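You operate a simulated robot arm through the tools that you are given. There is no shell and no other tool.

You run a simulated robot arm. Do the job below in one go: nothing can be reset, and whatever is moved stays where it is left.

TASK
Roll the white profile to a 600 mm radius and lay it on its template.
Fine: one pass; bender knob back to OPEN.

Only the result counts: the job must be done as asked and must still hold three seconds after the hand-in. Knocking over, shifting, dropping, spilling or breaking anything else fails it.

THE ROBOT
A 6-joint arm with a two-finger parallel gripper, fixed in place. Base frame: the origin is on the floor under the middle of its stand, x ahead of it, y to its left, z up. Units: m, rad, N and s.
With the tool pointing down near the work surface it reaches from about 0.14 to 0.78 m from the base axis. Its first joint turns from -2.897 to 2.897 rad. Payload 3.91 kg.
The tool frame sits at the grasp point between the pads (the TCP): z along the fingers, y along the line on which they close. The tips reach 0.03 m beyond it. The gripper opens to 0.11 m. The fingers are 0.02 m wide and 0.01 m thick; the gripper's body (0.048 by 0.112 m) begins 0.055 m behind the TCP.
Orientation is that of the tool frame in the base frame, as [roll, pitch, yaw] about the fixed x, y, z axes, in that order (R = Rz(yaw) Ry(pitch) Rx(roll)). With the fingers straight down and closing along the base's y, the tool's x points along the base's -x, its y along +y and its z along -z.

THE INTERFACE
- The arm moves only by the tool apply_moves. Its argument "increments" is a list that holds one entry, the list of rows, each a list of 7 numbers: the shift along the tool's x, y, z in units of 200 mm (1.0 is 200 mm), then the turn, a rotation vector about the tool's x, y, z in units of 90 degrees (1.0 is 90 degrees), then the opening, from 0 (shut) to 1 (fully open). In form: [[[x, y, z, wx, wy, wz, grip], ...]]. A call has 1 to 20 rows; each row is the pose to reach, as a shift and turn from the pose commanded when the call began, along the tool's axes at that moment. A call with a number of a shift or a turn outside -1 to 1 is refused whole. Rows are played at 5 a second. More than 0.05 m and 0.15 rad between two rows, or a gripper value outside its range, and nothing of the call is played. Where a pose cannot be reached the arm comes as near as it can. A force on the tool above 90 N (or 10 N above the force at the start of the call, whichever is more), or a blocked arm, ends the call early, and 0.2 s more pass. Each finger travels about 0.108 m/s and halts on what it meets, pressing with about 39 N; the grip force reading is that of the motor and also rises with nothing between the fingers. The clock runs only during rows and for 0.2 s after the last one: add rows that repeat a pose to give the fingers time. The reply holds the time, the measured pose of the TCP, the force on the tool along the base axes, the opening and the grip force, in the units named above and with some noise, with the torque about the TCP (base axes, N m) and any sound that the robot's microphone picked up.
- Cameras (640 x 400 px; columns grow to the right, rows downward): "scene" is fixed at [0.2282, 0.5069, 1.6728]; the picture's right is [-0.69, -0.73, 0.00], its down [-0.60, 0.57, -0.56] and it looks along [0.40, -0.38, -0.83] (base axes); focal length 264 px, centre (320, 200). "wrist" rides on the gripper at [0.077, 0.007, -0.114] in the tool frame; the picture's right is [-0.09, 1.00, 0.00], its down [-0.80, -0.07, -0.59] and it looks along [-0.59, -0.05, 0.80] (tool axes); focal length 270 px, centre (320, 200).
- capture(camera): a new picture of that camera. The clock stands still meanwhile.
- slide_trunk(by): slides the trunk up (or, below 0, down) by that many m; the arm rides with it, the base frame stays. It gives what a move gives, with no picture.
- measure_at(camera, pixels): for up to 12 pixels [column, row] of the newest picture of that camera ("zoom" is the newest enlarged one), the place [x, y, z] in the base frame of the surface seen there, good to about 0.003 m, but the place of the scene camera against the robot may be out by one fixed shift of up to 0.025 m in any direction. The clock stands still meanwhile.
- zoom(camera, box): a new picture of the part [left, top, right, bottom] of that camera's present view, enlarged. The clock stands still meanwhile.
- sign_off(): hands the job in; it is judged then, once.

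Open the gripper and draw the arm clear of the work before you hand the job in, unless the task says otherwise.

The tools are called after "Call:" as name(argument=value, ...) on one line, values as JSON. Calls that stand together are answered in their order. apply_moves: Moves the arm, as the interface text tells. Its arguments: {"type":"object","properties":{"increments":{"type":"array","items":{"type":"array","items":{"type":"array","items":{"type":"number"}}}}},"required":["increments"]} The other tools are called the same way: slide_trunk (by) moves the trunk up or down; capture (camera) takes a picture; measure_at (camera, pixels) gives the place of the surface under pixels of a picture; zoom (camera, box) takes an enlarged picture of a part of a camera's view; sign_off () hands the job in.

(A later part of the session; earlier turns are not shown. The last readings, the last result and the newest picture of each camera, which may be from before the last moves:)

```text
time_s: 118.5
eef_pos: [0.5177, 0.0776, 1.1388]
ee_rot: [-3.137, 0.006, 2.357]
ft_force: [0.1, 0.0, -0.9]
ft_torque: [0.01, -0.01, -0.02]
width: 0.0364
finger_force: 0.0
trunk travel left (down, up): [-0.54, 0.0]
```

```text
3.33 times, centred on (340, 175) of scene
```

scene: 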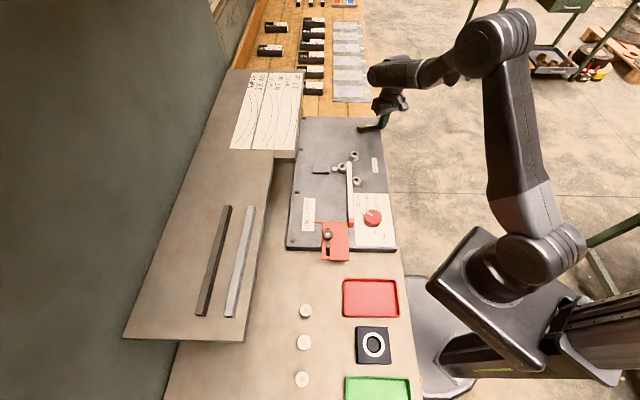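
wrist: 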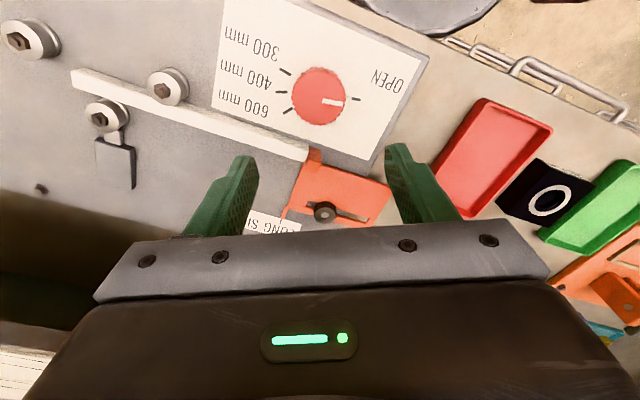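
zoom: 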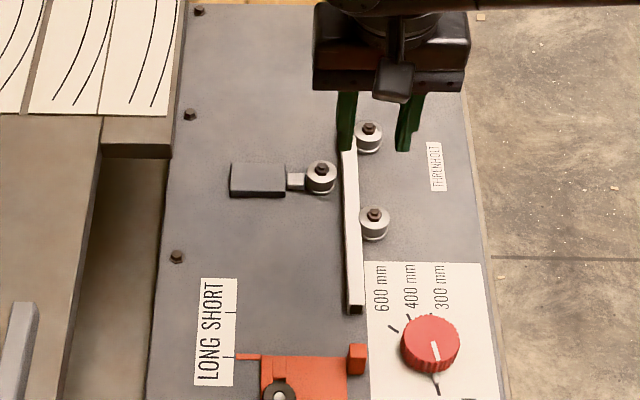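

The profile now bears along both outer rolls with its lead end just past the exit roll, tail level with SHORT. Back to the knob for 600.

Call:
apply_moves(increments=[[[0.044, -0.03, 0, 0, 0, -0.087, 0.6], [0.088, -0.059, 0, 0, 0, -0.174, 0.7], [0.131, -0.089, 0, 0, 0, -0.261, 0.7], [0.175, -0.118, 0, 0, 0, -0.348, 0.7], [0.219, -0.148, 0, 0, 0, -0.435, 0.7], [0.263, -0.178, 0, 0, 0, -0.522, 0.7], [0.307, -0.207, 0, 0, 0, -0.609, 0.7], [0.351, -0.237, 0, 0, 0, -0.696, 0.7], [0.394, -0.266, 0, 0, 0, -0.783, 0.7], [0.438, -0.296, 0, 0, 0, -0.87, 0.7], [0.482, -0.3255, 0, 0, 0, -0.95, 0.7], [0.482, -0.3255, 0, 0, 0, -0.95, 0.7]]])

Call:
zoom(camera="wrist", box=[40, 20, 400, 230])

```text
time_s: 121.1
eef_pos: [0.4044, 0.1015, 1.1391]
ee_rot: [-3.135, -0.004, -2.43]
ft_force: [0.2, 0.2, 0.2]
ft_torque: [-0.01, 0.0, 0.01]
width: 0.077
finger_force: 0.0
trunk travel left (down, up): [-0.54, 0.0]
```

```text
1.78 times, centred on (220, 125) of wrist
```

zoom: 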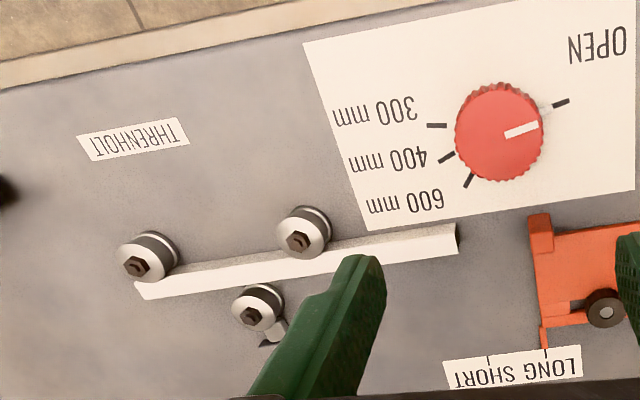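

Three rolls now span the profile. I descend on the knob, grip and turn it clockwise to 600.

Call:
apply_moves(increments=[[[0.01, -0.003, 0.2, 0, 0, 0, 0.7], [0.01, -0.003, 0.4, 0, 0, 0, 0.7], [0.01, -0.003, 0.6, 0, 0, 0, 0.7], [0.01, -0.003, 0.76, 0, 0, 0, 0.7], [0.01, -0.003, 0.864, 0, 0, 0, 0.7], [0.01, -0.003, 0.864, 0, 0, 0, 0.7], [0.01, -0.003, 0.864, 0, 0, 0, 0.5], [0.01, -0.003, 0.864, 0, 0, 0, 0.3], [0.01, -0.003, 0.864, 0, 0, 0, 0.3], [0.01, -0.003, 0.864, 0, 0, 0, 0.3]]])

Call:
apply_moves(increments=[[[0, 0, 0, 0, 0, 0.0864, 0.3], [0, 0, 0, 0, 0, 0.1728, 0.3], [0, 0, 0, 0, 0, 0.2593, 0.3], [0, 0, 0, 0, 0, 0.3457, 0.3], [0, 0, 0, 0, 0, 0.4321, 0.3], [0, 0, 0, 0, 0, 0.5185, 0.3], [0, 0, 0, 0, 0, 0.605, 0.3], [0, 0, 0, 0, 0, 0.6914, 0.3], [0, 0, 0, 0, 0, 0.778, 0.3]]])

Call:
apply_moves(increments=[[[0, 0, 0, 0, 0, 0.0864, 0.3], [0, 0, 0, 0, 0, 0.1728, 0.3], [0, 0, 0, 0, 0, 0.2593, 0.3], [0, 0, 0, 0, 0, 0.3457, 0.3], [0, 0, 0, 0, 0, 0.4321, 0.3], [0, 0, 0, 0, 0, 0.5185, 0.3], [0, 0, 0, 0, 0, 0.605, 0.3], [0, 0, 0, 0, 0, 0.6914, 0.3], [0, 0, 0, 0, 0, 0.778, 0.3]]])

Call:
zoom(camera="wrist", box=[220, 80, 420, 235])

Call:
zoom(camera="scene", box=[310, 115, 370, 235])

```text
time_s: 123.3
eef_pos: [0.404, 0.0992, 0.9628]
ee_rot: [-3.134, -0.006, -2.433]
ft_force: [-12.7, 12.9, -11.8]
ft_torque: [1.07, 0.06, -0.13]
width: 0.0519
finger_force: 44.8
trunk travel left (down, up): [-0.54, 0.0]
```

```text
time_s: 125.3
eef_pos: [0.4052, 0.0971, 0.9649]
ee_rot: [-3.134, 0.005, 2.625]
ft_force: [-6.5, 9.6, -22.5]
ft_torque: [0.67, -0.04, -0.01]
width: 0.0513
finger_force: 45.0
trunk travel left (down, up): [-0.54, 0.0]
```

```text
time_s: 127.3
eef_pos: [0.4027, 0.0973, 0.9657]
ee_rot: [3.138, 0.009, 1.403]
ft_force: [-10.9, 0.8, -6.8]
ft_torque: [-0.7, 0.86, -0.04]
width: 0.0512
finger_force: 45.1
trunk travel left (down, up): [-0.54, 0.0]
```

```text
2.58 times, centred on (320, 158) of wrist
```

zoom: 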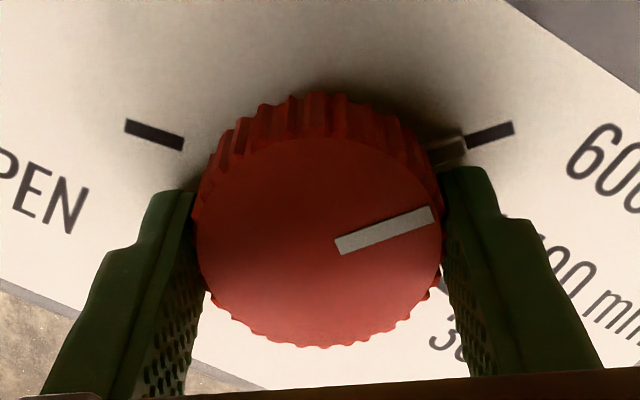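

```text
3.33 times, centred on (340, 175) of scene
```

zoom: 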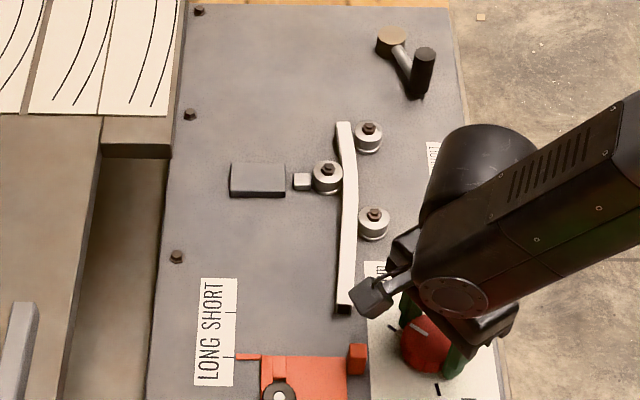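

The profile is now visibly bent over the centre roll – engaged. I release the knob, lift, and go to the crank.

Call:
apply_moves(increments=[[[0, 0, 0, 0, 0, 0, 0.5], [0, 0, 0, 0, 0, 0, 0.68], [0, 0, 0, 0, 0, 0, 0.68], [0, 0, -0.15, 0, 0, 0, 0.68], [0, 0, -0.35, 0, 0, 0, 0.68], [0, 0, -0.55, 0, 0, 0, 0.68], [0, 0, -0.75, 0, 0, 0, 0.68]]])

Call:
zoom(camera="wrist", box=[250, 0, 600, 210])

Call:
zoom(camera="scene", box=[310, 115, 370, 235])

```text
time_s: 128.9
eef_pos: [0.4009, 0.0968, 1.1127]
ee_rot: [3.141, 0.008, 1.407]
ft_force: [0.2, 0.7, 0.1]
ft_torque: [0.03, 0.0, 0.01]
width: 0.0745
finger_force: 0.1
trunk travel left (down, up): [-0.54, 0.0]
```

```text
1.83 times, centred on (425, 105) of wrist
```

zoom: 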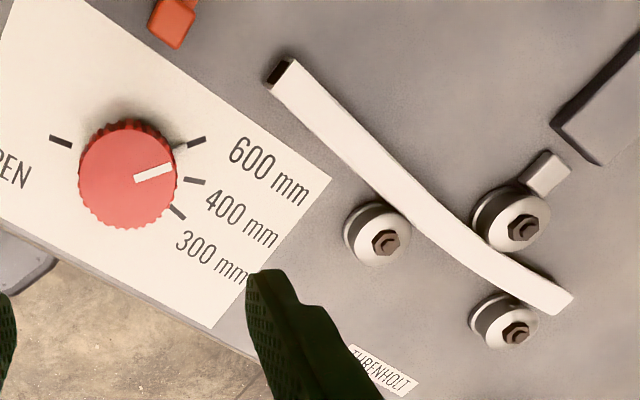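

```text
3.33 times, centred on (340, 175) of scene
```

zoom: 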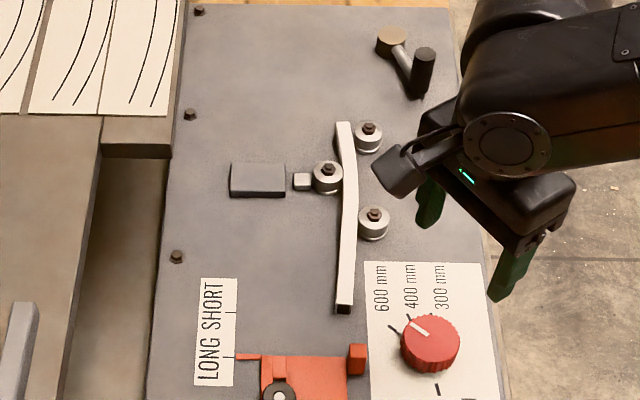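

Pointer on 600 and the profile arcs over the three rolls. I move to the crank.

Call:
apply_moves(increments=[[[-0.0975, 0.089, -0.017, 0, 0, -0.089, 0.5], [-0.195, 0.178, -0.034, 0, 0, -0.178, 0.3], [-0.2925, 0.267, -0.051, 0, 0, -0.267, 0.1], [-0.39, 0.356, -0.068, 0, 0, -0.356, 0.0], [-0.4875, 0.445, -0.085, 0, 0, -0.444, 0.0], [-0.585, 0.534, -0.102, 0, 0, -0.533, 0.0], [-0.6825, 0.623, -0.119, 0, 0, -0.622, 0.0], [-0.78, 0.712, -0.136, 0, 0, -0.71, 0.0], [-0.8775, 0.801, -0.153, 0, 0, -0.8, 0.0], [-0.975, 0.89, -0.17, 0, 0, -0.888, 0.0], [-0.975, 0.89, -0.17, 0, 0, -0.888, 0.0]]])

Call:
apply_moves(increments=[[[-0.135, 0.049, 0, 0, 0, 0, 0], [-0.27, 0.098, 0, 0, 0, 0, 0], [-0.405, 0.148, 0.05, 0, 0, 0, 0], [-0.539, 0.197, 0.2, 0, 0, 0, 0], [-0.539, 0.197, 0.4, 0, 0, 0, 0], [-0.539, 0.197, 0.5, 0, 0, 0, 0], [-0.539, 0.197, 0.5, 0, 0, 0, 0]]])

Call:
capture(camera="wrist")

```text
time_s: 131.3
eef_pos: [0.5472, -0.1209, 1.1505]
ee_rot: [-3.134, 0.004, 2.804]
ft_force: [-0.5, -0.1, 0.1]
ft_torque: [-0.01, 0.03, 0.0]
width: 0.0
finger_force: 37.6
trunk travel left (down, up): [-0.54, 0.0]
```

```text
time_s: 132.9
eef_pos: [0.6617, -0.1208, 1.0502]
ee_rot: [-3.135, 0.003, 2.802]
ft_force: [0.2, -1.4, 0.3]
ft_torque: [0.0, 0.01, 0.03]
width: 0.0003
finger_force: 37.7
trunk travel left (down, up): [-0.54, 0.0]
```

```text
taken
```

wrist: 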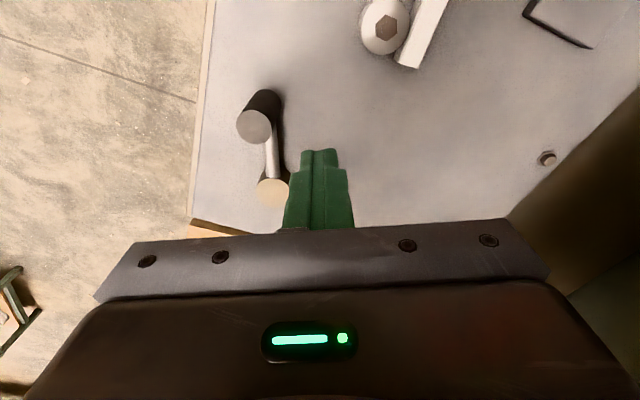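

I lower beside the handle and make a first small counter-clockwise push (~20°) to confirm feed direction.

Call:
apply_moves(increments=[[[0, 0, 0.15, 0, 0, 0, 0], [0, 0, 0.3, 0, 0, 0, 0], [0.037, -0.057, 0.3, 0, 0, 0, 0], [0.058, -0.101, 0.3, 0, 0, 0, 0], [0.073, -0.148, 0.3, 0, 0, 0, 0], [0.081, -0.188, 0.3, 0, 0, 0, 0], [0.085, -0.23, 0.3, 0, 0, 0, 0]]])

Call:
zoom(camera="scene", box=[310, 115, 370, 235])

```text
time_s: 134.5
eef_pos: [0.6295, -0.1624, 0.9903]
ee_rot: [-3.135, 0.001, 2.8]
ft_force: [-0.7, 0.0, 0.4]
ft_torque: [0.0, -0.04, -0.01]
width: 0.0003
finger_force: 37.7
trunk travel left (down, up): [-0.54, 0.0]
```

```text
3.33 times, centred on (340, 175) of scene
```

zoom: 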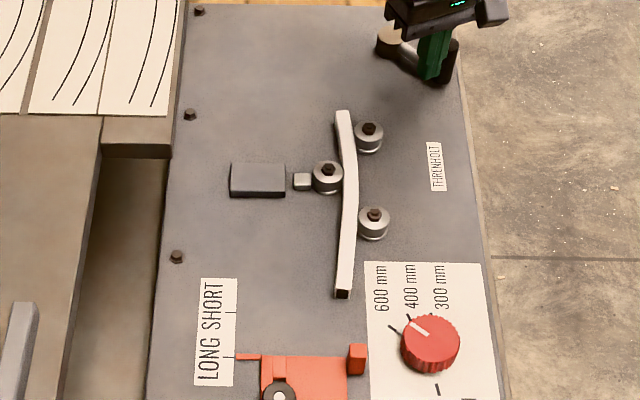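

It feeds forward: the tail moved from row 313 to 297 in the zoom. I continue counter-clockwise ~48° in the same direction.

Call:
apply_moves(increments=[[[-0.002, -0.057, 0, 0, 0, 0, 0], [-0.014, -0.112, 0, 0, 0, 0, 0], [-0.034, -0.164, 0, 0, 0, 0, 0], [-0.06, -0.213, 0, 0, 0, 0, 0], [-0.093, -0.258, 0, 0, 0, 0, 0], [-0.133, -0.298, 0, 0, 0, 0, 0]]])

Call:
zoom(camera="scene", box=[310, 105, 370, 225])

```text
time_s: 135.9
eef_pos: [0.635, -0.2272, 0.9918]
ee_rot: [-3.134, 0.003, 2.8]
ft_force: [-1.1, 0.1, -0.6]
ft_torque: [0.01, -0.02, 0.0]
width: 0.0
finger_force: 37.7
trunk travel left (down, up): [-0.54, 0.0]
```

```text
3.33 times, centred on (340, 165) of scene
```

zoom: 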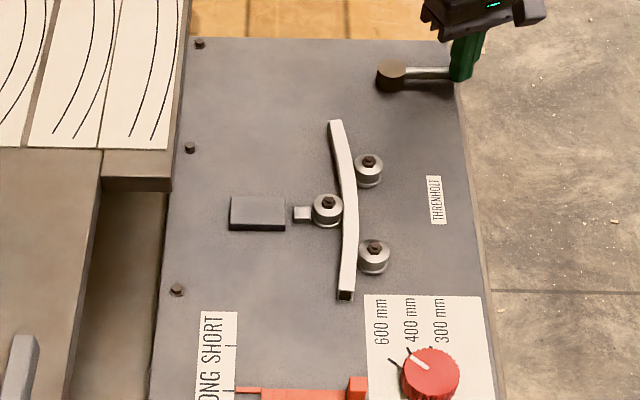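

Steady feed (~42 mm per rad), no resistance. I keep going counter-clockwise to a post angle of ~257°.

Call:
apply_moves(increments=[[[-0.042, -0.035, 0, 0, 0, 0, 0], [-0.091, -0.063, 0, 0, 0, 0, 0], [-0.143, -0.083, 0, 0, 0, 0, 0], [-0.197, -0.096, 0, 0, 0, 0, 0], [-0.253, -0.101, 0, 0, 0, 0, 0], [-0.308, -0.098, 0, 0, 0, 0, 0]]])

Call:
zoom(camera="scene", box=[310, 95, 380, 215])

```text
time_s: 137.3
eef_pos: [0.6881, -0.2626, 0.992]
ee_rot: [-3.135, 0.006, 2.801]
ft_force: [-3.8, 5.6, -2.3]
ft_torque: [0.0, 0.06, 0.02]
width: 0.0001
finger_force: 38.1
trunk travel left (down, up): [-0.54, 0.0]
```

```text
3.33 times, centred on (345, 155) of scene
```

zoom: 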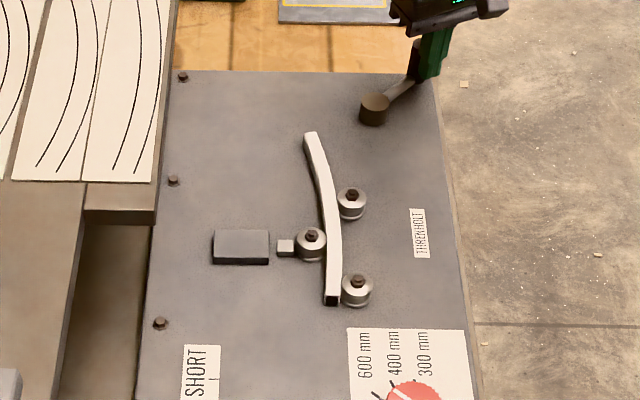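

The tail is nearing the entry roll. I continue another ~32°.

Call:
apply_moves(increments=[[[-0.055, 0.01, 0, 0, 0, 0, 0], [-0.108, 0.028, 0, 0, 0, 0, 0], [-0.158, 0.053, 0, 0, 0, 0, 0], [-0.203, 0.084, 0, 0, 0, 0, 0]]])

Call:
zoom(camera="scene", box=[310, 95, 380, 215])

```text
time_s: 138.3
eef_pos: [0.7157, -0.2645, 0.9932]
ee_rot: [-3.133, -0.014, 2.797]
ft_force: [-86.4, -3.4, 0.8]
ft_torque: [0.0, 0.12, 0.52]
width: 0.0
finger_force: 37.7
trunk travel left (down, up): [-0.54, 0.0]
```

```text
3.33 times, centred on (345, 155) of scene
```

zoom: 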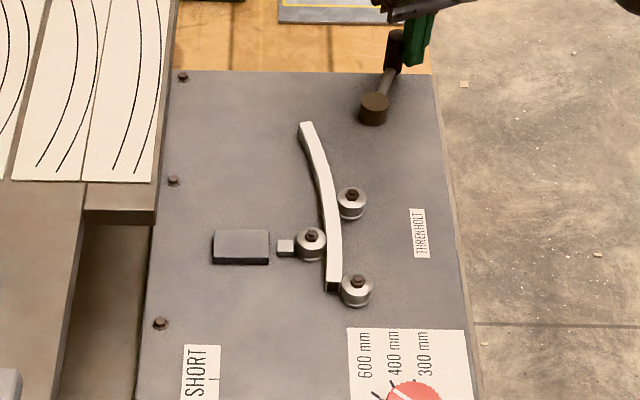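

The crank hit its end stop (86 N) with the tail right at the entry roll – the stroke of one pass is complete. I back off and lift away without moving the handle back.

Call:
apply_moves(increments=[[[0.05, -0.03, 0, 0, 0, 0, 0], [0.1, -0.056, 0, 0, 0, 0, 0], [0.12, -0.066, -0.1, 0, 0, 0, 0], [0.12, -0.066, -0.3, 0, 0, 0, 0], [0.12, -0.066, -0.4, 0, 0, 0, 0]]])

Call:
capture(camera="wrist")

Call:
zoom(camera="scene", box=[310, 95, 380, 215])

```text
time_s: 139.5
eef_pos: [0.7056, -0.2651, 1.0715]
ee_rot: [-3.134, 0.004, 2.801]
ft_force: [-0.1, 0.0, 0.3]
ft_torque: [0.0, -0.02, -0.01]
width: 0.0001
finger_force: 38.1
trunk travel left (down, up): [-0.54, 0.0]
```

```text
taken
```

wrist: 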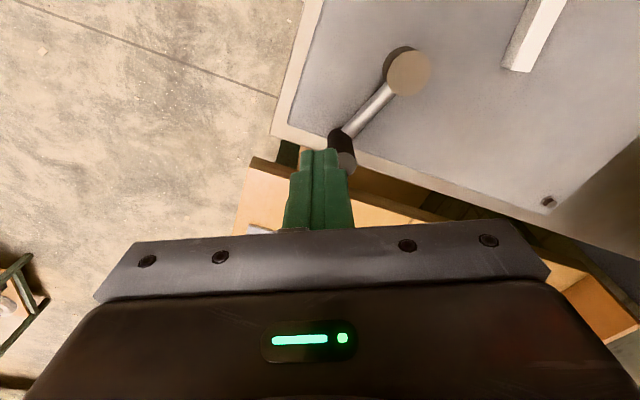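

```text
3.33 times, centred on (345, 155) of scene
```

zoom: 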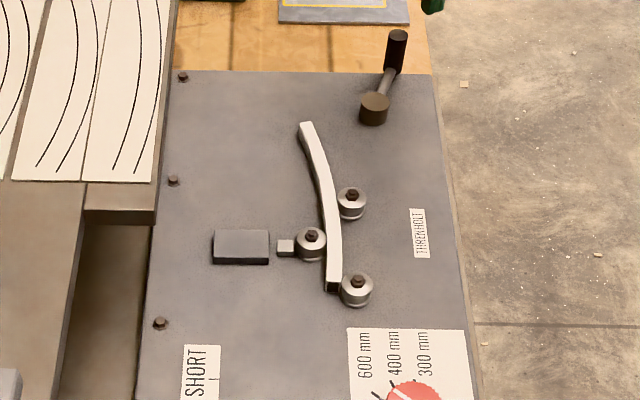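

Handle rests at its end position and the profile is a smooth arc. I travel back to the knob to set it to OPEN.

Call:
apply_moves(increments=[[[0.13, 0.08, -0.1, 0, 0, 0.04, 0.1], [0.27, 0.16, -0.15, 0, 0, 0.08, 0.3], [0.41, 0.245, -0.15, 0, 0, 0.13, 0.5], [0.55, 0.33, -0.15, 0, 0, 0.17, 0.7], [0.69, 0.41, -0.15, 0, 0, 0.21, 0.7], [0.83, 0.49, -0.15, 0, 0, 0.26, 0.7], [0.956, 0.572, -0.15, 0, 0, 0.3, 0.7]]])

```text
time_s: 141.1
eef_pos: [0.5606, -0.0929, 1.1028]
ee_rot: [-3.136, 0.006, 2.327]
ft_force: [0.1, -0.1, -0.2]
ft_torque: [-0.04, -0.02, -0.01]
width: 0.0769
finger_force: 0.1
trunk travel left (down, up): [-0.54, 0.0]
```

Call:
apply_moves(increments=[[[0.19, 0.014, 0, 0, 0, 0.04, 0.7], [0.38, 0.028, 0, 0, 0, 0.08, 0.7], [0.57, 0.042, 0, 0, 0, 0.12, 0.7], [0.76, 0.056, 0, 0, 0, 0.16, 0.7], [0.95, 0.069, 0, 0, 0, 0.2, 0.7]]])

```text
time_s: 142.3
eef_pos: [0.4392, 0.0543, 1.0997]
ee_rot: [-3.14, 0.007, 2.014]
ft_force: [-0.7, 0.2, -0.8]
ft_torque: [0.02, -0.04, 0.02]
width: 0.0769
finger_force: 0.0
trunk travel left (down, up): [-0.54, 0.0]
```

Call:
apply_moves(increments=[[[0.14, -0.032, 0, 0, 0, 0.03, 0.7], [0.282, -0.064, 0.05, 0, 0, 0.059, 0.7], [0.282, -0.064, 0.2, 0, 0, 0.059, 0.7], [0.282, -0.064, 0.3, 0, 0, 0.059, 0.7], [0.282, -0.064, 0.3, 0, 0, 0.059, 0.7]]])

Call:
capture(camera="wrist")

```text
time_s: 143.5
eef_pos: [0.4053, 0.0998, 1.04]
ee_rot: [-3.14, 0.006, 1.923]
ft_force: [-0.4, -1.0, -0.1]
ft_torque: [0.01, 0.01, 0.01]
width: 0.0768
finger_force: 0.1
trunk travel left (down, up): [-0.54, 0.0]
```

```text
taken
```

wrist: 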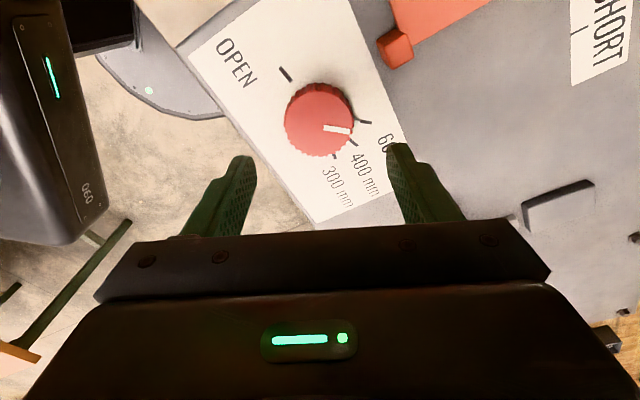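

The knob is right below. I descend, grip and turn it counter-clockwise to OPEN.

Call:
apply_moves(increments=[[[0.003, -0.008, 0.12, 0, 0, 0, 0.7], [0.003, -0.008, 0.25, 0, 0, 0, 0.7], [0.003, -0.008, 0.367, 0, 0, 0, 0.7], [0.003, -0.008, 0.367, 0, 0, 0, 0.7], [0.003, -0.008, 0.367, 0, 0, 0, 0.5], [0.003, -0.008, 0.367, 0, 0, 0, 0.3], [0.003, -0.008, 0.367, 0, 0, 0, 0.3], [0.003, -0.008, 0.367, 0, 0, 0, 0.3]]])

Call:
apply_moves(increments=[[[0, 0, 0, 0, 0, -0.0864, 0.3], [0, 0, 0, 0, 0, -0.1728, 0.3], [0, 0, 0, 0, 0, -0.2593, 0.3], [0, 0, 0, 0, 0, -0.3457, 0.3], [0, 0, 0, 0, 0, -0.4321, 0.3], [0, 0, 0, 0, 0, -0.5185, 0.3], [0, 0, 0, 0, 0, -0.605, 0.3], [0, 0, 0, 0, 0, -0.6914, 0.3], [0, 0, 0, 0, 0, -0.778, 0.3]]])

Call:
apply_moves(increments=[[[0, 0, 0, 0, 0, -0.0864, 0.3], [0, 0, 0, 0, 0, -0.1728, 0.3], [0, 0, 0, 0, 0, -0.2593, 0.3], [0, 0, 0, 0, 0, -0.3457, 0.3], [0, 0, 0, 0, 0, -0.4321, 0.3], [0, 0, 0, 0, 0, -0.5185, 0.3], [0, 0, 0, 0, 0, -0.605, 0.3], [0, 0, 0, 0, 0, -0.6914, 0.3], [0, 0, 0, 0, 0, -0.778, 0.3]]])

Call:
apply_moves(increments=[[[0, 0, 0, 0, 0, 0, 0.5], [0, 0, 0, 0, 0, 0, 0.68], [0, 0, 0, 0, 0, 0, 0.68], [0, 0, -0.15, 0, 0, 0, 0.68], [0, 0, -0.35, 0, 0, 0, 0.68], [0, 0, -0.55, 0, 0, 0, 0.68], [0, 0, -0.75, 0, 0, 0, 0.68]]])

Call:
capture(camera="wrist")

Call:
zoom(camera="scene", box=[300, 95, 400, 250])

```text
time_s: 145.3
eef_pos: [0.4043, 0.0968, 0.965]
ee_rot: [-3.138, 0.009, 1.922]
ft_force: [-4.3, -1.0, -7.9]
ft_torque: [-0.12, -0.34, 0.02]
width: 0.0513
finger_force: 44.8
trunk travel left (down, up): [-0.54, 0.0]
```

```text
time_s: 147.3
eef_pos: [0.4047, 0.0988, 0.9651]
ee_rot: [-3.135, 0.002, -3.136]
ft_force: [3.8, 12.9, -12.5]
ft_torque: [1.07, -1.14, -0.05]
width: 0.0512
finger_force: 44.8
trunk travel left (down, up): [-0.54, 0.0]
```

```text
time_s: 149.3
eef_pos: [0.4028, 0.1015, 0.9648]
ee_rot: [-3.14, -0.009, -1.911]
ft_force: [-8.6, 35.7, -7.9]
ft_torque: [0.86, 0.49, -0.02]
width: 0.0514
finger_force: 45.2
trunk travel left (down, up): [-0.54, 0.0]
```

```text
time_s: 150.9
eef_pos: [0.4022, 0.0965, 1.1186]
ee_rot: [-3.139, -0.008, -1.917]
ft_force: [-1.1, -0.7, 0.4]
ft_torque: [-0.01, -0.02, 0.01]
width: 0.0749
finger_force: 0.0
trunk travel left (down, up): [-0.54, 0.0]
```

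```text
taken
```

wrist: 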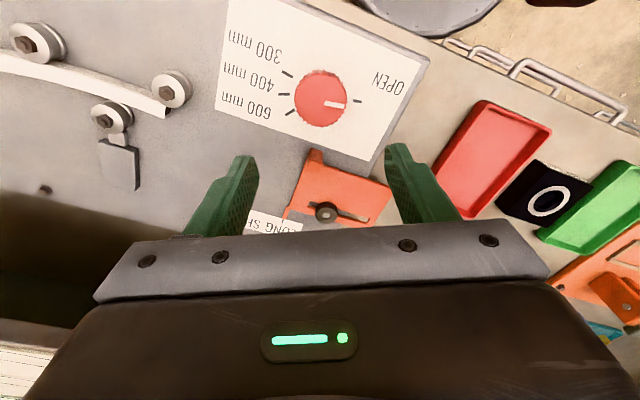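

```text
2.58 times, centred on (350, 172) of scene
```

zoom: 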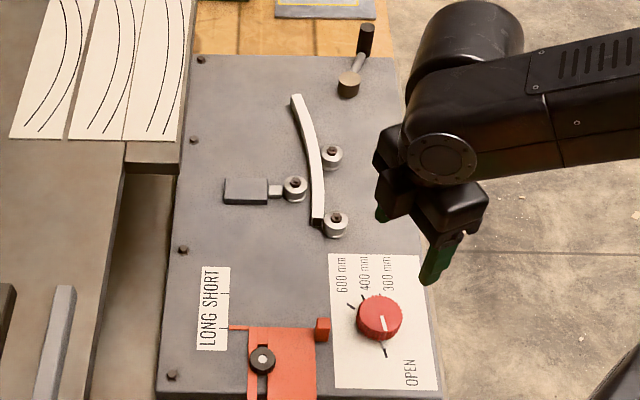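

Knob is back toward OPEN and the bent profile lies free between the rolls. I verify the knob pointer and measure the profile's curve.

Call:
zoom(camera="wrist", box=[260, 50, 420, 150])

Call:
zoom(camera="scene", box=[310, 125, 370, 190])

```text
4.00 times, centred on (340, 100) of wrist
```

zoom: 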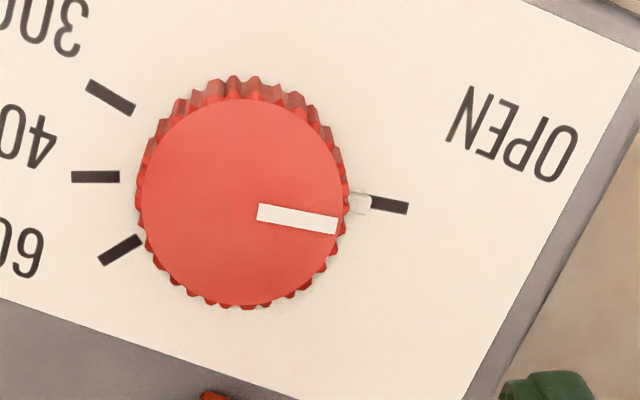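

```text
6.15 times, centred on (340, 158) of scene
```

zoom: 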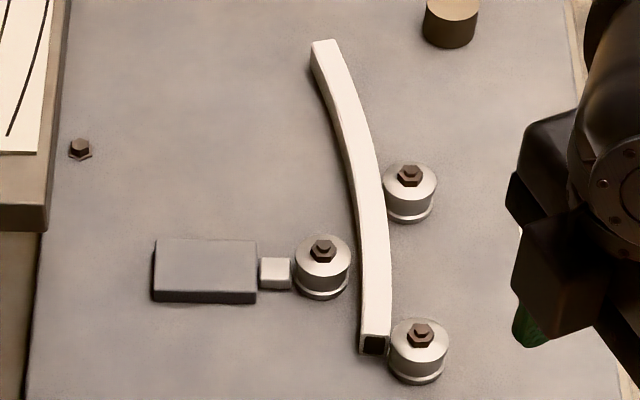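

Pointer sits on OPEN. I measure the curve's centreline points in the scene zoom.

Call:
measure_at(camera="zoom", pixels=[[325, 46], [337, 80], [348, 115], [358, 150], [366, 185], [372, 220], [376, 255], [377, 290], [375, 330], [323, 242], [410, 168], [421, 328]])

```text
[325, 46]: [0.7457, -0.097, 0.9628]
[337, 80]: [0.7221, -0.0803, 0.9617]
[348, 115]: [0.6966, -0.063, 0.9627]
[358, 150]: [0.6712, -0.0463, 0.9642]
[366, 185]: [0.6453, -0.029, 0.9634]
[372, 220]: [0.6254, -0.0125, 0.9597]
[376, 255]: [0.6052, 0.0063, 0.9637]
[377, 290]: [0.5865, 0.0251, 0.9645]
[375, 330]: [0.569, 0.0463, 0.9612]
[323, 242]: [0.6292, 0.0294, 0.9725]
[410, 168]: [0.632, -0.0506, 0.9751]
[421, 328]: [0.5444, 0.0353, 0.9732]
```

The curve averages R≈0.6 m. Now I measure the 600 template's two lines densely for the target shape and pose.

Call:
zoom(camera="scene", box=[250, 65, 320, 165])

```text
4.00 times, centred on (285, 115) of scene
```

zoom: 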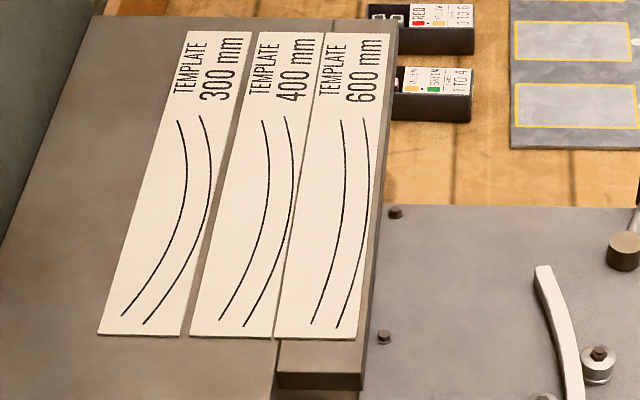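

Call:
measure_at(camera="zoom", pixels=[[342, 121], [345, 150], [345, 180], [342, 210], [337, 240], [331, 270], [312, 323], [364, 119], [368, 150], [369, 180], [362, 240], [336, 327]])

Call:
measure_at(camera="zoom", pixels=[[322, 297], [355, 270], [347, 300], [367, 210], [320, 34], [385, 34], [275, 337], [355, 340], [390, 34], [330, 350]])

```text
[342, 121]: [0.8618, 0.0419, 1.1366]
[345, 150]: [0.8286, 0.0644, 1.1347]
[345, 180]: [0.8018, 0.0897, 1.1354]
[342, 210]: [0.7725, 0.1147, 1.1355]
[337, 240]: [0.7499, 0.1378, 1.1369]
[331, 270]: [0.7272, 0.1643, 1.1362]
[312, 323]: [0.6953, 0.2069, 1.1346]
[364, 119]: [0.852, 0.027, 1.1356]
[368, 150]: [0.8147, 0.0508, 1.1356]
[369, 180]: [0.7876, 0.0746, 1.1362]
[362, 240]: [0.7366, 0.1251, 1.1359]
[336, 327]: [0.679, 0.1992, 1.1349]
```

```text
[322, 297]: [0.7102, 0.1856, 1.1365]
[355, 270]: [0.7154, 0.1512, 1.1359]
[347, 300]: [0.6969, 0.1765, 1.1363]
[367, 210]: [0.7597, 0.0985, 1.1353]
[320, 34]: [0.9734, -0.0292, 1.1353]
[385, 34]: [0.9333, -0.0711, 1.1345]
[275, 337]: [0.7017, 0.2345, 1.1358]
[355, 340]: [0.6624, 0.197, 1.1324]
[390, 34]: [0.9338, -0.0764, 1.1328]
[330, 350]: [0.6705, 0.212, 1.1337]
```

The template is a full symmetric arc (chord ≈0.24, lines 20 mm apart). I now view the bent profile from above with the wrist camera to check its shape and plan the grip.

Call:
apply_moves(increments=[[[-0.005, -0.09, -0.04, 0, 0, 0.094, 0.5], [-0.01, -0.18, -0.09, 0, 0, 0.188, 0.4], [-0.015, -0.27, -0.13, 0, 0, 0.283, 0.4], [-0.02, -0.36, -0.18, 0, 0, 0.377, 0.4], [-0.024, -0.45, -0.22, 0, 0, 0.472, 0.4], [-0.029, -0.54, -0.27, 0, 0, 0.566, 0.4], [-0.034, -0.63, -0.31, 0, 0, 0.66, 0.4], [-0.039, -0.72, -0.36, 0, 0, 0.755, 0.4], [-0.044, -0.815, -0.4, 0, 0, 0.85, 0.4]]])

Call:
apply_moves(increments=[[[0, 0, 0, 0, 0, 0.09, 0.4], [0, 0, 0, 0, 0, 0.18, 0.4], [0, 0, 0, 0, 0, 0.27, 0.4], [0, 0, 0, 0, 0, 0.35, 0.4], [0, 0, 0, 0, 0, 0.429, 0.4], [0, 0, 0, 0, 0, 0.429, 0.4]]])

Call:
capture(camera="wrist")

```text
time_s: 152.9
eef_pos: [0.5606, 0.0509, 1.1963]
ee_rot: [-3.135, 0.002, 3.027]
ft_force: [0.3, -0.3, 0.2]
ft_torque: [-0.01, -0.01, 0.01]
width: 0.044
finger_force: 0.0
trunk travel left (down, up): [-0.54, 0.0]
```

```text
time_s: 154.3
eef_pos: [0.56, 0.0532, 1.1958]
ee_rot: [-3.137, 0.006, 2.355]
ft_force: [-0.7, -0.1, 0.0]
ft_torque: [-0.02, 0.02, -0.02]
width: 0.0442
finger_force: 0.0
trunk travel left (down, up): [-0.54, 0.0]
```

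```text
taken
```

wrist: 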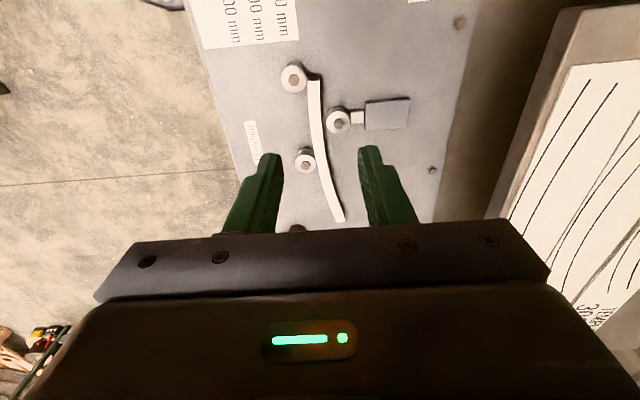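

The profile (from ~(315,82) to ~(338,222)) and the templates are both in view. I zoom on the profile.

Call:
zoom(camera="wrist", box=[280, 72, 370, 152])

Call:
zoom(camera="wrist", box=[280, 145, 370, 230])

Call:
zoom(camera="wrist", box=[280, 70, 370, 230])

```text
5.00 times, centred on (325, 112) of wrist
```

zoom: 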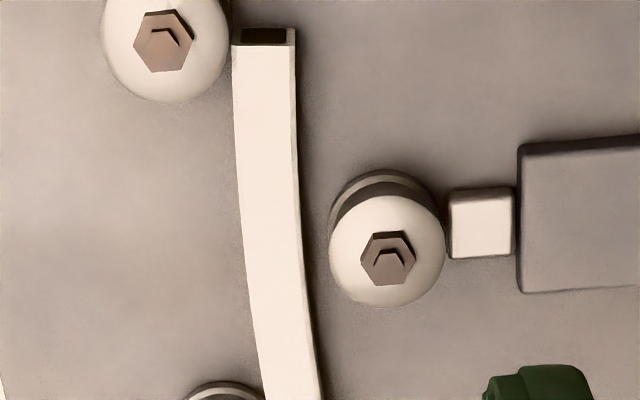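

```text
4.71 times, centred on (325, 188) of wrist
```

zoom: 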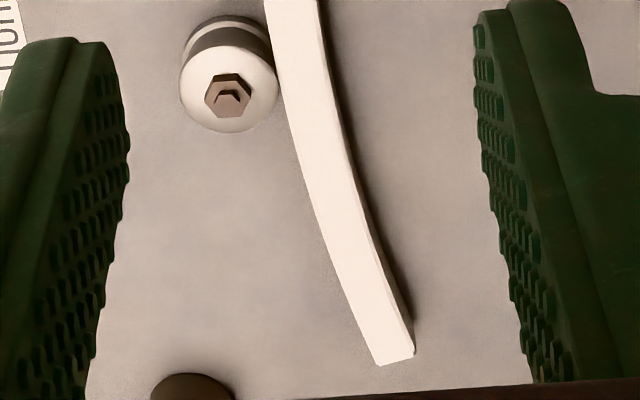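

```text
2.50 times, centred on (325, 150) of wrist
```

zoom: 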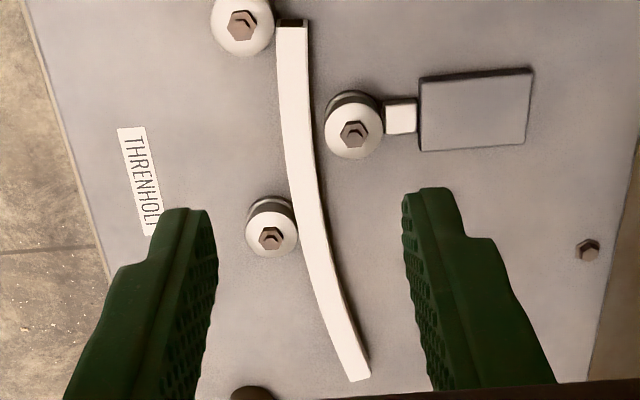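

The bent part has R≈0.57–0.6 m with sagitta ~10–11 mm. I'll grip it between the centre and exit rolls (≈3 cm past the centre roll), near its middle; first I move above that spot with fingers at ~36 mm.

Call:
apply_moves(increments=[[[-0.11, -0.015, 0, 0, 0, -0.006, 0.33], [-0.22, -0.03, 0, 0, 0, -0.012, 0.33], [-0.33, -0.045, 0.1, 0, 0, -0.018, 0.33], [-0.443, -0.06, 0.25, 0, 0, -0.022, 0.33], [-0.443, -0.06, 0.45, 0, 0, -0.022, 0.33], [-0.443, -0.06, 0.6, 0, 0, -0.022, 0.33], [-0.443, -0.06, 0.73, 0, 0, -0.022, 0.33], [-0.443, -0.06, 0.73, 0, 0, -0.022, 0.33]]])

Call:
capture(camera="wrist")

```text
time_s: 156.1
eef_pos: [0.6162, -0.0191, 1.0495]
ee_rot: [-3.136, 0.006, 2.394]
ft_force: [0.3, 0.0, 0.1]
ft_torque: [-0.02, 0.03, 0.01]
width: 0.0361
finger_force: 0.1
trunk travel left (down, up): [-0.54, 0.0]
```

```text
taken
```

wrist: 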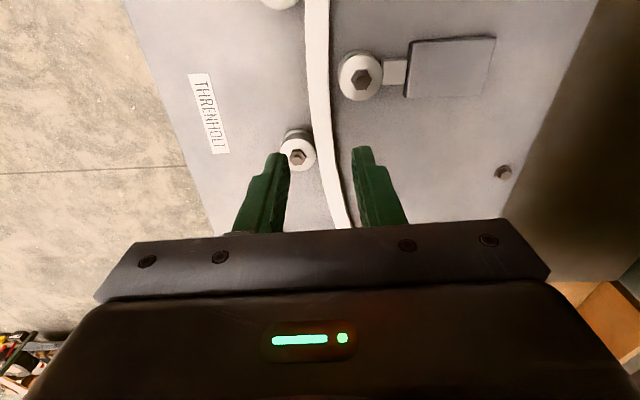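

The point below the TCP (≈(320,120)) lies on the profile midway between centre roll (row 78) and exit roll (row 157). I descend to grip height.

Call:
apply_moves(increments=[[[0, 0.004, 0.1, 0, 0, 0, 0.33], [0, 0.004, 0.2, 0, 0, 0, 0.33], [0, 0.004, 0.3, 0, 0, 0, 0.33], [0, 0.004, 0.37, 0, 0, 0, 0.33], [0, 0.004, 0.41, 0, 0, 0, 0.33], [0, 0.004, 0.41, 0, 0, 0, 0.33]]])

Call:
capture(camera="wrist")

```text
time_s: 157.5
eef_pos: [0.6173, -0.0196, 0.9679]
ee_rot: [-3.137, 0.005, 2.392]
ft_force: [-0.2, 0.6, 0.5]
ft_torque: [0.03, -0.02, -0.01]
width: 0.0362
finger_force: 0.0
trunk travel left (down, up): [-0.54, 0.0]
```

```text
taken
```

wrist: 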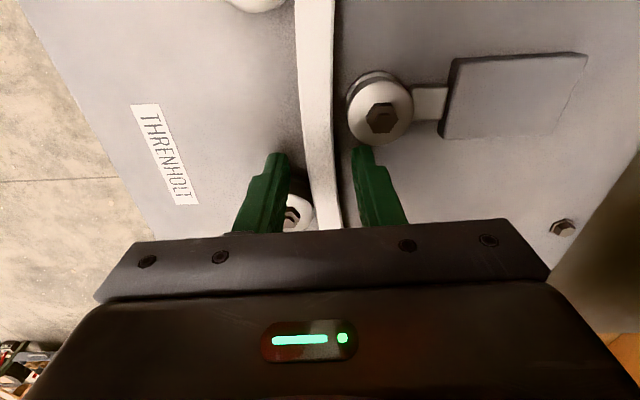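

No contact, the profile stands between the fingertips. I close the gripper on it.

Call:
apply_moves(increments=[[[0, 0, 0, 0, 0, 0, 0.2], [0, 0, 0, 0, 0, 0, 0.1], [0, 0, 0, 0, 0, 0, 0.0], [0, 0, 0, 0, 0, 0, 0.0]]])

Call:
zoom(camera="scene", box=[300, 95, 400, 215])

```text
time_s: 158.5
eef_pos: [0.6167, -0.0199, 0.9692]
ee_rot: [-3.137, 0.005, 2.394]
ft_force: [0.3, 0.8, 0.1]
ft_torque: [0.03, 0.02, 0.03]
width: 0.0153
finger_force: 38.8
trunk travel left (down, up): [-0.54, 0.0]
```

```text
3.33 times, centred on (350, 155) of scene
```

zoom: 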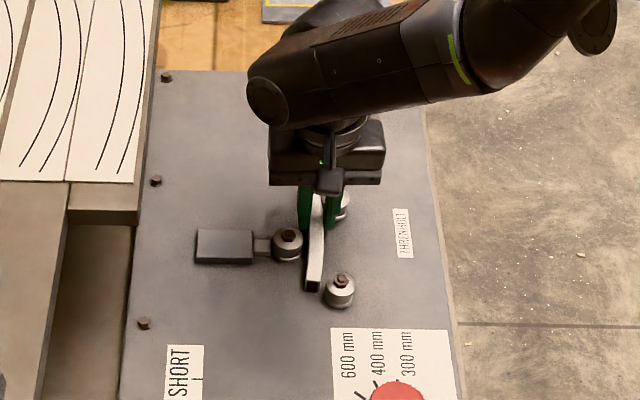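

Held (width 0.0153). I ease it 2 mm away from the outer rolls and lift straight up, watching the force.

Call:
apply_moves(increments=[[[0, 0.01, 0, 0, 0, 0, 0.0], [0, 0.01, -0.04, 0, 0, 0, 0.0], [0, 0.01, -0.1, 0, 0, 0, 0.0], [0, 0.01, -0.2, 0, 0, 0, 0.0], [0, 0.01, -0.35, 0, 0, 0, 0.0], [0, 0.01, -0.55, 0, 0, 0, 0.0], [0, 0.01, -0.75, 0, 0, 0, 0.0]]])

Call:
capture(camera="wrist")

Call:
zoom(camera="scene", box=[280, 85, 410, 215])

```text
time_s: 160.1
eef_pos: [0.6136, -0.018, 1.1196]
ee_rot: [-3.138, 0.004, 2.393]
ft_force: [-0.2, -0.9, 0.2]
ft_torque: [0.02, 0.0, 0.01]
width: 0.0154
finger_force: 39.4
trunk travel left (down, up): [-0.54, 0.0]
```

```text
taken
```

wrist: 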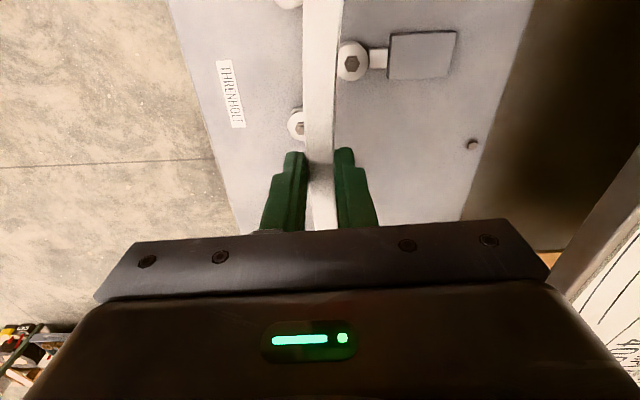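

```text
3.08 times, centred on (345, 150) of scene
```

zoom: 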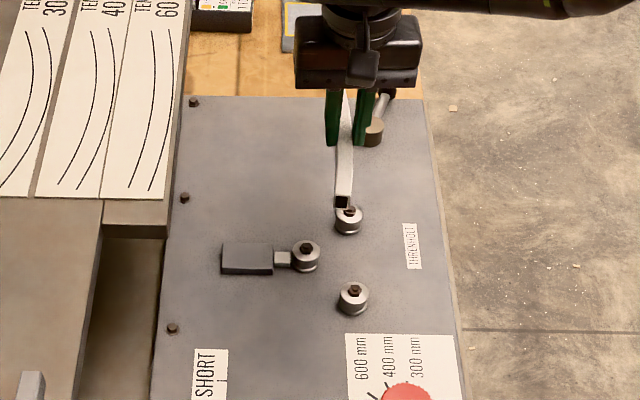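

Lifted cleanly. I raise it above shelf height and move partway toward the 600 template to look at it with the wrist camera.

Call:
apply_moves(increments=[[[0, 0, -0.2, 0, 0, 0, 0.0], [0, 0, -0.4, 0, 0, 0, 0.0], [0, 0, -0.6, 0, 0, 0, 0.0], [0.06, 0.12, -0.62, 0, 0, 0.02, 0.0], [0.12, 0.25, -0.62, 0, 0, 0.03, 0.0], [0.18, 0.38, -0.62, 0, 0, 0.045, 0.0], [0.23, 0.5, -0.62, 0, 0, 0.057, 0.0], [0.23, 0.5, -0.62, 0, 0, 0.057, 0.0]]])

Call:
capture(camera="wrist")

```text
time_s: 161.9
eef_pos: [0.6497, 0.0872, 1.2423]
ee_rot: [-3.137, 0.007, 2.302]
ft_force: [0.5, -0.1, -1.8]
ft_torque: [0.02, 0.01, 0.02]
width: 0.0154
finger_force: 39.6
trunk travel left (down, up): [-0.54, 0.0]
```

```text
taken
```

wrist: 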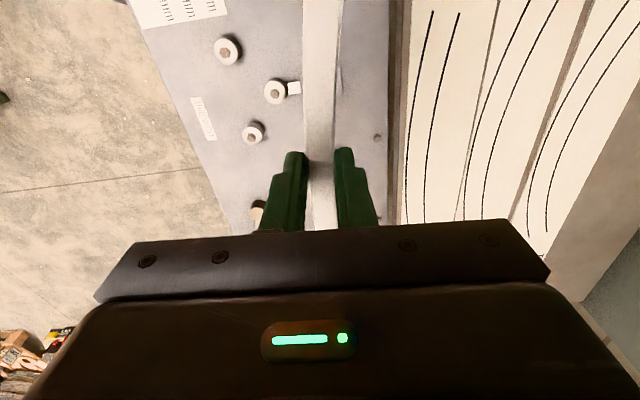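

The 600 template is the one nearest the bender (lines at columns ~405–460). I zoom and measure its lines from this close view.

Call:
zoom(camera="wrist", box=[380, 0, 500, 120])

Call:
zoom(camera="wrist", box=[380, 110, 500, 230])

```text
3.33 times, centred on (440, 60) of wrist
```

zoom: 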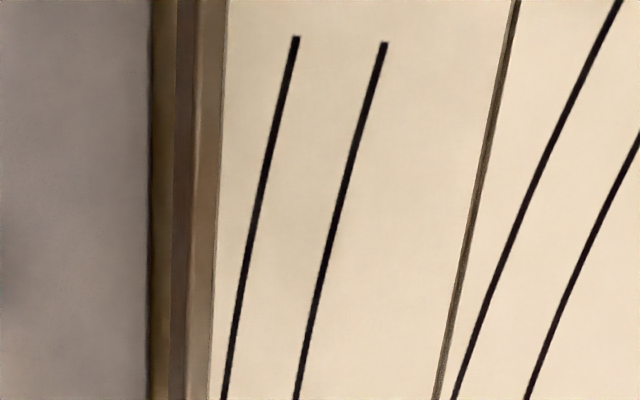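

```text
3.33 times, centred on (440, 170) of wrist
```

zoom: 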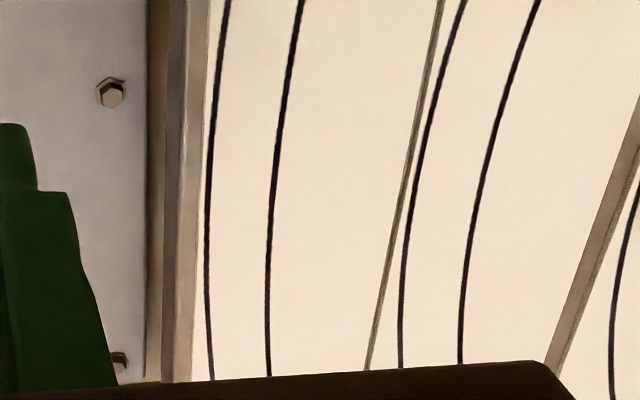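

Call:
measure_at(camera="zoom", pixels=[[226, 15], [214, 110], [208, 200], [207, 290], [211, 370], [301, 10], [284, 105], [272, 210], [268, 300], [269, 365]])

Call:
zoom(camera="wrist", box=[380, 0, 500, 120])

Call:
measure_at(camera="zoom", pixels=[[295, 39], [276, 120], [256, 220], [236, 320], [384, 44], [364, 120], [338, 220], [313, 320], [220, 20], [212, 380]])

```text
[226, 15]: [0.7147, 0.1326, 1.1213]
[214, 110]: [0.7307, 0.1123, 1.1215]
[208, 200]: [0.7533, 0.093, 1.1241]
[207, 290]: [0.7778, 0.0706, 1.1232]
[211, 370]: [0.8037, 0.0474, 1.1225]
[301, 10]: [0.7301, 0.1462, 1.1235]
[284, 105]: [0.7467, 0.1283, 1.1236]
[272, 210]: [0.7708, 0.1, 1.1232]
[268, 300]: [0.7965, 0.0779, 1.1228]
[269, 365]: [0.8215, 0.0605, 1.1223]
```

```text
3.33 times, centred on (440, 60) of wrist
```

zoom: 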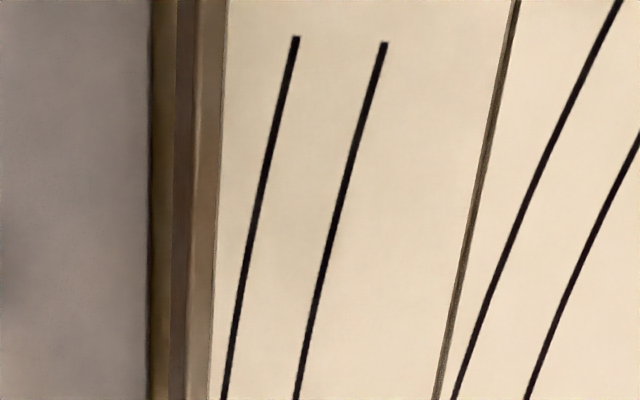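

```text
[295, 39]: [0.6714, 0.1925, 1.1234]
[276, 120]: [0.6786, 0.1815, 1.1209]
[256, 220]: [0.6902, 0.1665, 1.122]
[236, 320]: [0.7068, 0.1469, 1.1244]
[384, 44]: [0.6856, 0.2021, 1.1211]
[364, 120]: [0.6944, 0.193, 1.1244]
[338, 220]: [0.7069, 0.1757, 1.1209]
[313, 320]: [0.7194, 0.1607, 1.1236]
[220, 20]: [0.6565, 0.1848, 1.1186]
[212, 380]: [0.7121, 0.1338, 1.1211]
```

Template centreline (robot frame): start ≈(u 0.340, v 0.619), mid ≈(u 0.458, v 0.607). I move the profile above it with yaw ≈132° and lower to ~27 mm above the sheet.

Call:
apply_moves(increments=[[[-0.03, 0.11, 0, 0, 0, 0, 0.0], [-0.06, 0.22, 0, 0, 0, 0, 0.0], [-0.09, 0.33, 0.05, 0, 0, 0, 0.0], [-0.12, 0.441, 0.15, 0, 0, 0, 0.0], [-0.12, 0.441, 0.287, 0, 0, 0, 0.0], [-0.12, 0.441, 0.287, 0, 0, 0, 0.0]]])

Call:
capture(camera="wrist")

Call:
zoom(camera="scene", box=[220, 55, 330, 165])

```text
time_s: 163.3
eef_pos: [0.7331, 0.1308, 1.1843]
ee_rot: [-3.135, 0.006, 2.302]
ft_force: [0.0, -0.6, 0.1]
ft_torque: [0.04, -0.01, 0.01]
width: 0.0156
finger_force: 39.0
trunk travel left (down, up): [-0.54, 0.0]
```

```text
taken
```

wrist: 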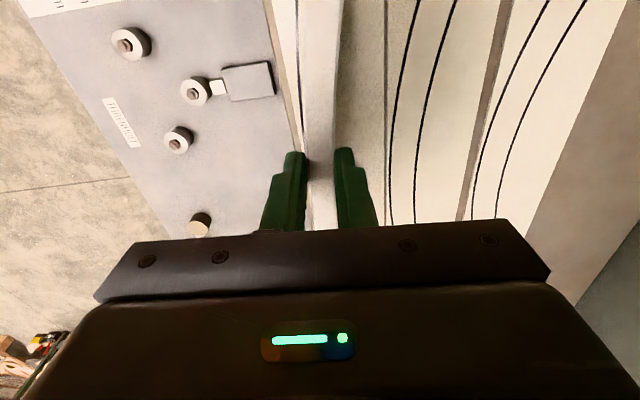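

```text
3.64 times, centred on (275, 110) of scene
```

zoom: 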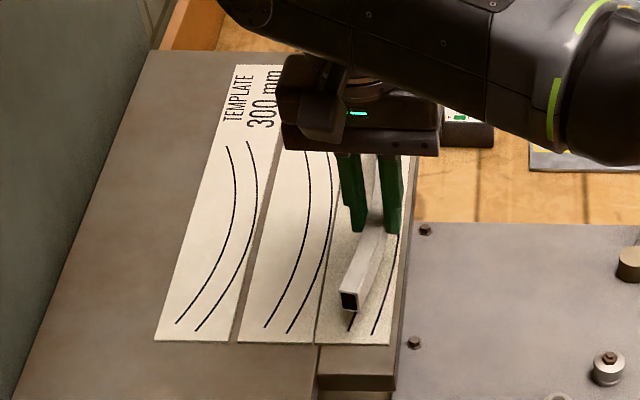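

The profile hangs over the 600 template but ~3 mm too far from the robot side. I correct and lower to ~7 mm above the sheet for a finer comparison.

Call:
apply_moves(increments=[[[0, -0.017, 0, 0, 0, 0, 0.0], [0, -0.017, 0.04, 0, 0, 0, 0.0], [0, -0.017, 0.077, 0, 0, 0, 0.0], [0, -0.017, 0.077, 0, 0, 0, 0.0]]])

Call:
zoom(camera="scene", box=[260, 100, 310, 155])

Call:
capture(camera="wrist")

Call:
zoom(camera="wrist", box=[240, 0, 420, 235])

```text
time_s: 164.3
eef_pos: [0.7292, 0.1279, 1.1682]
ee_rot: [-3.137, 0.004, 2.301]
ft_force: [0.2, 0.0, -0.6]
ft_torque: [-0.01, 0.03, 0.0]
width: 0.015
finger_force: 39.2
trunk travel left (down, up): [-0.54, 0.0]
```

```text
7.27 times, centred on (285, 128) of scene
```

zoom: 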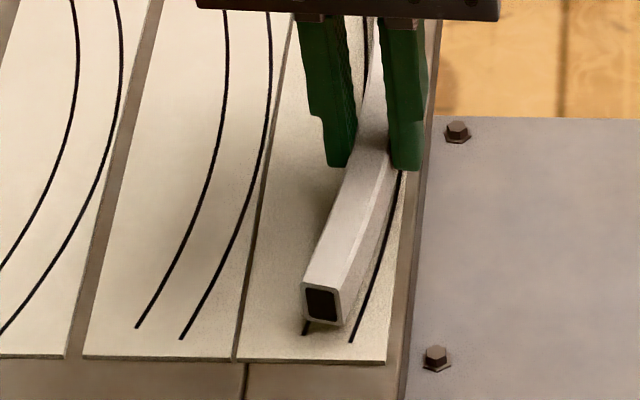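

```text
taken
```

wrist: 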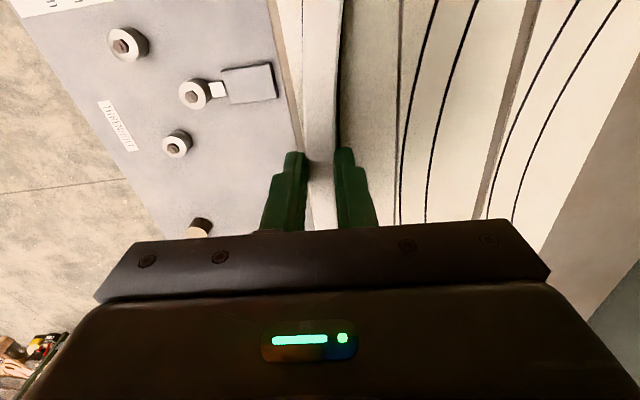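

```text
1.70 times, centred on (330, 118) of wrist
```

zoom: 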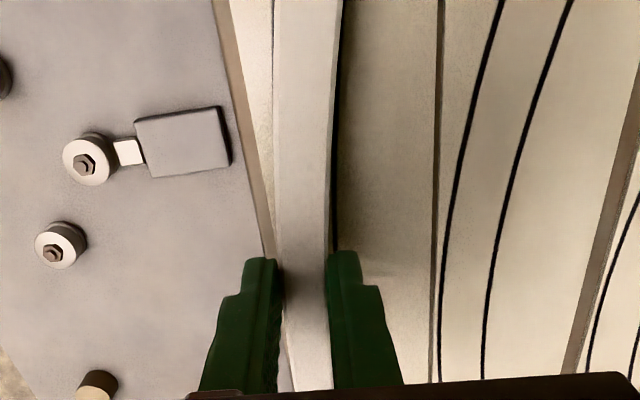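

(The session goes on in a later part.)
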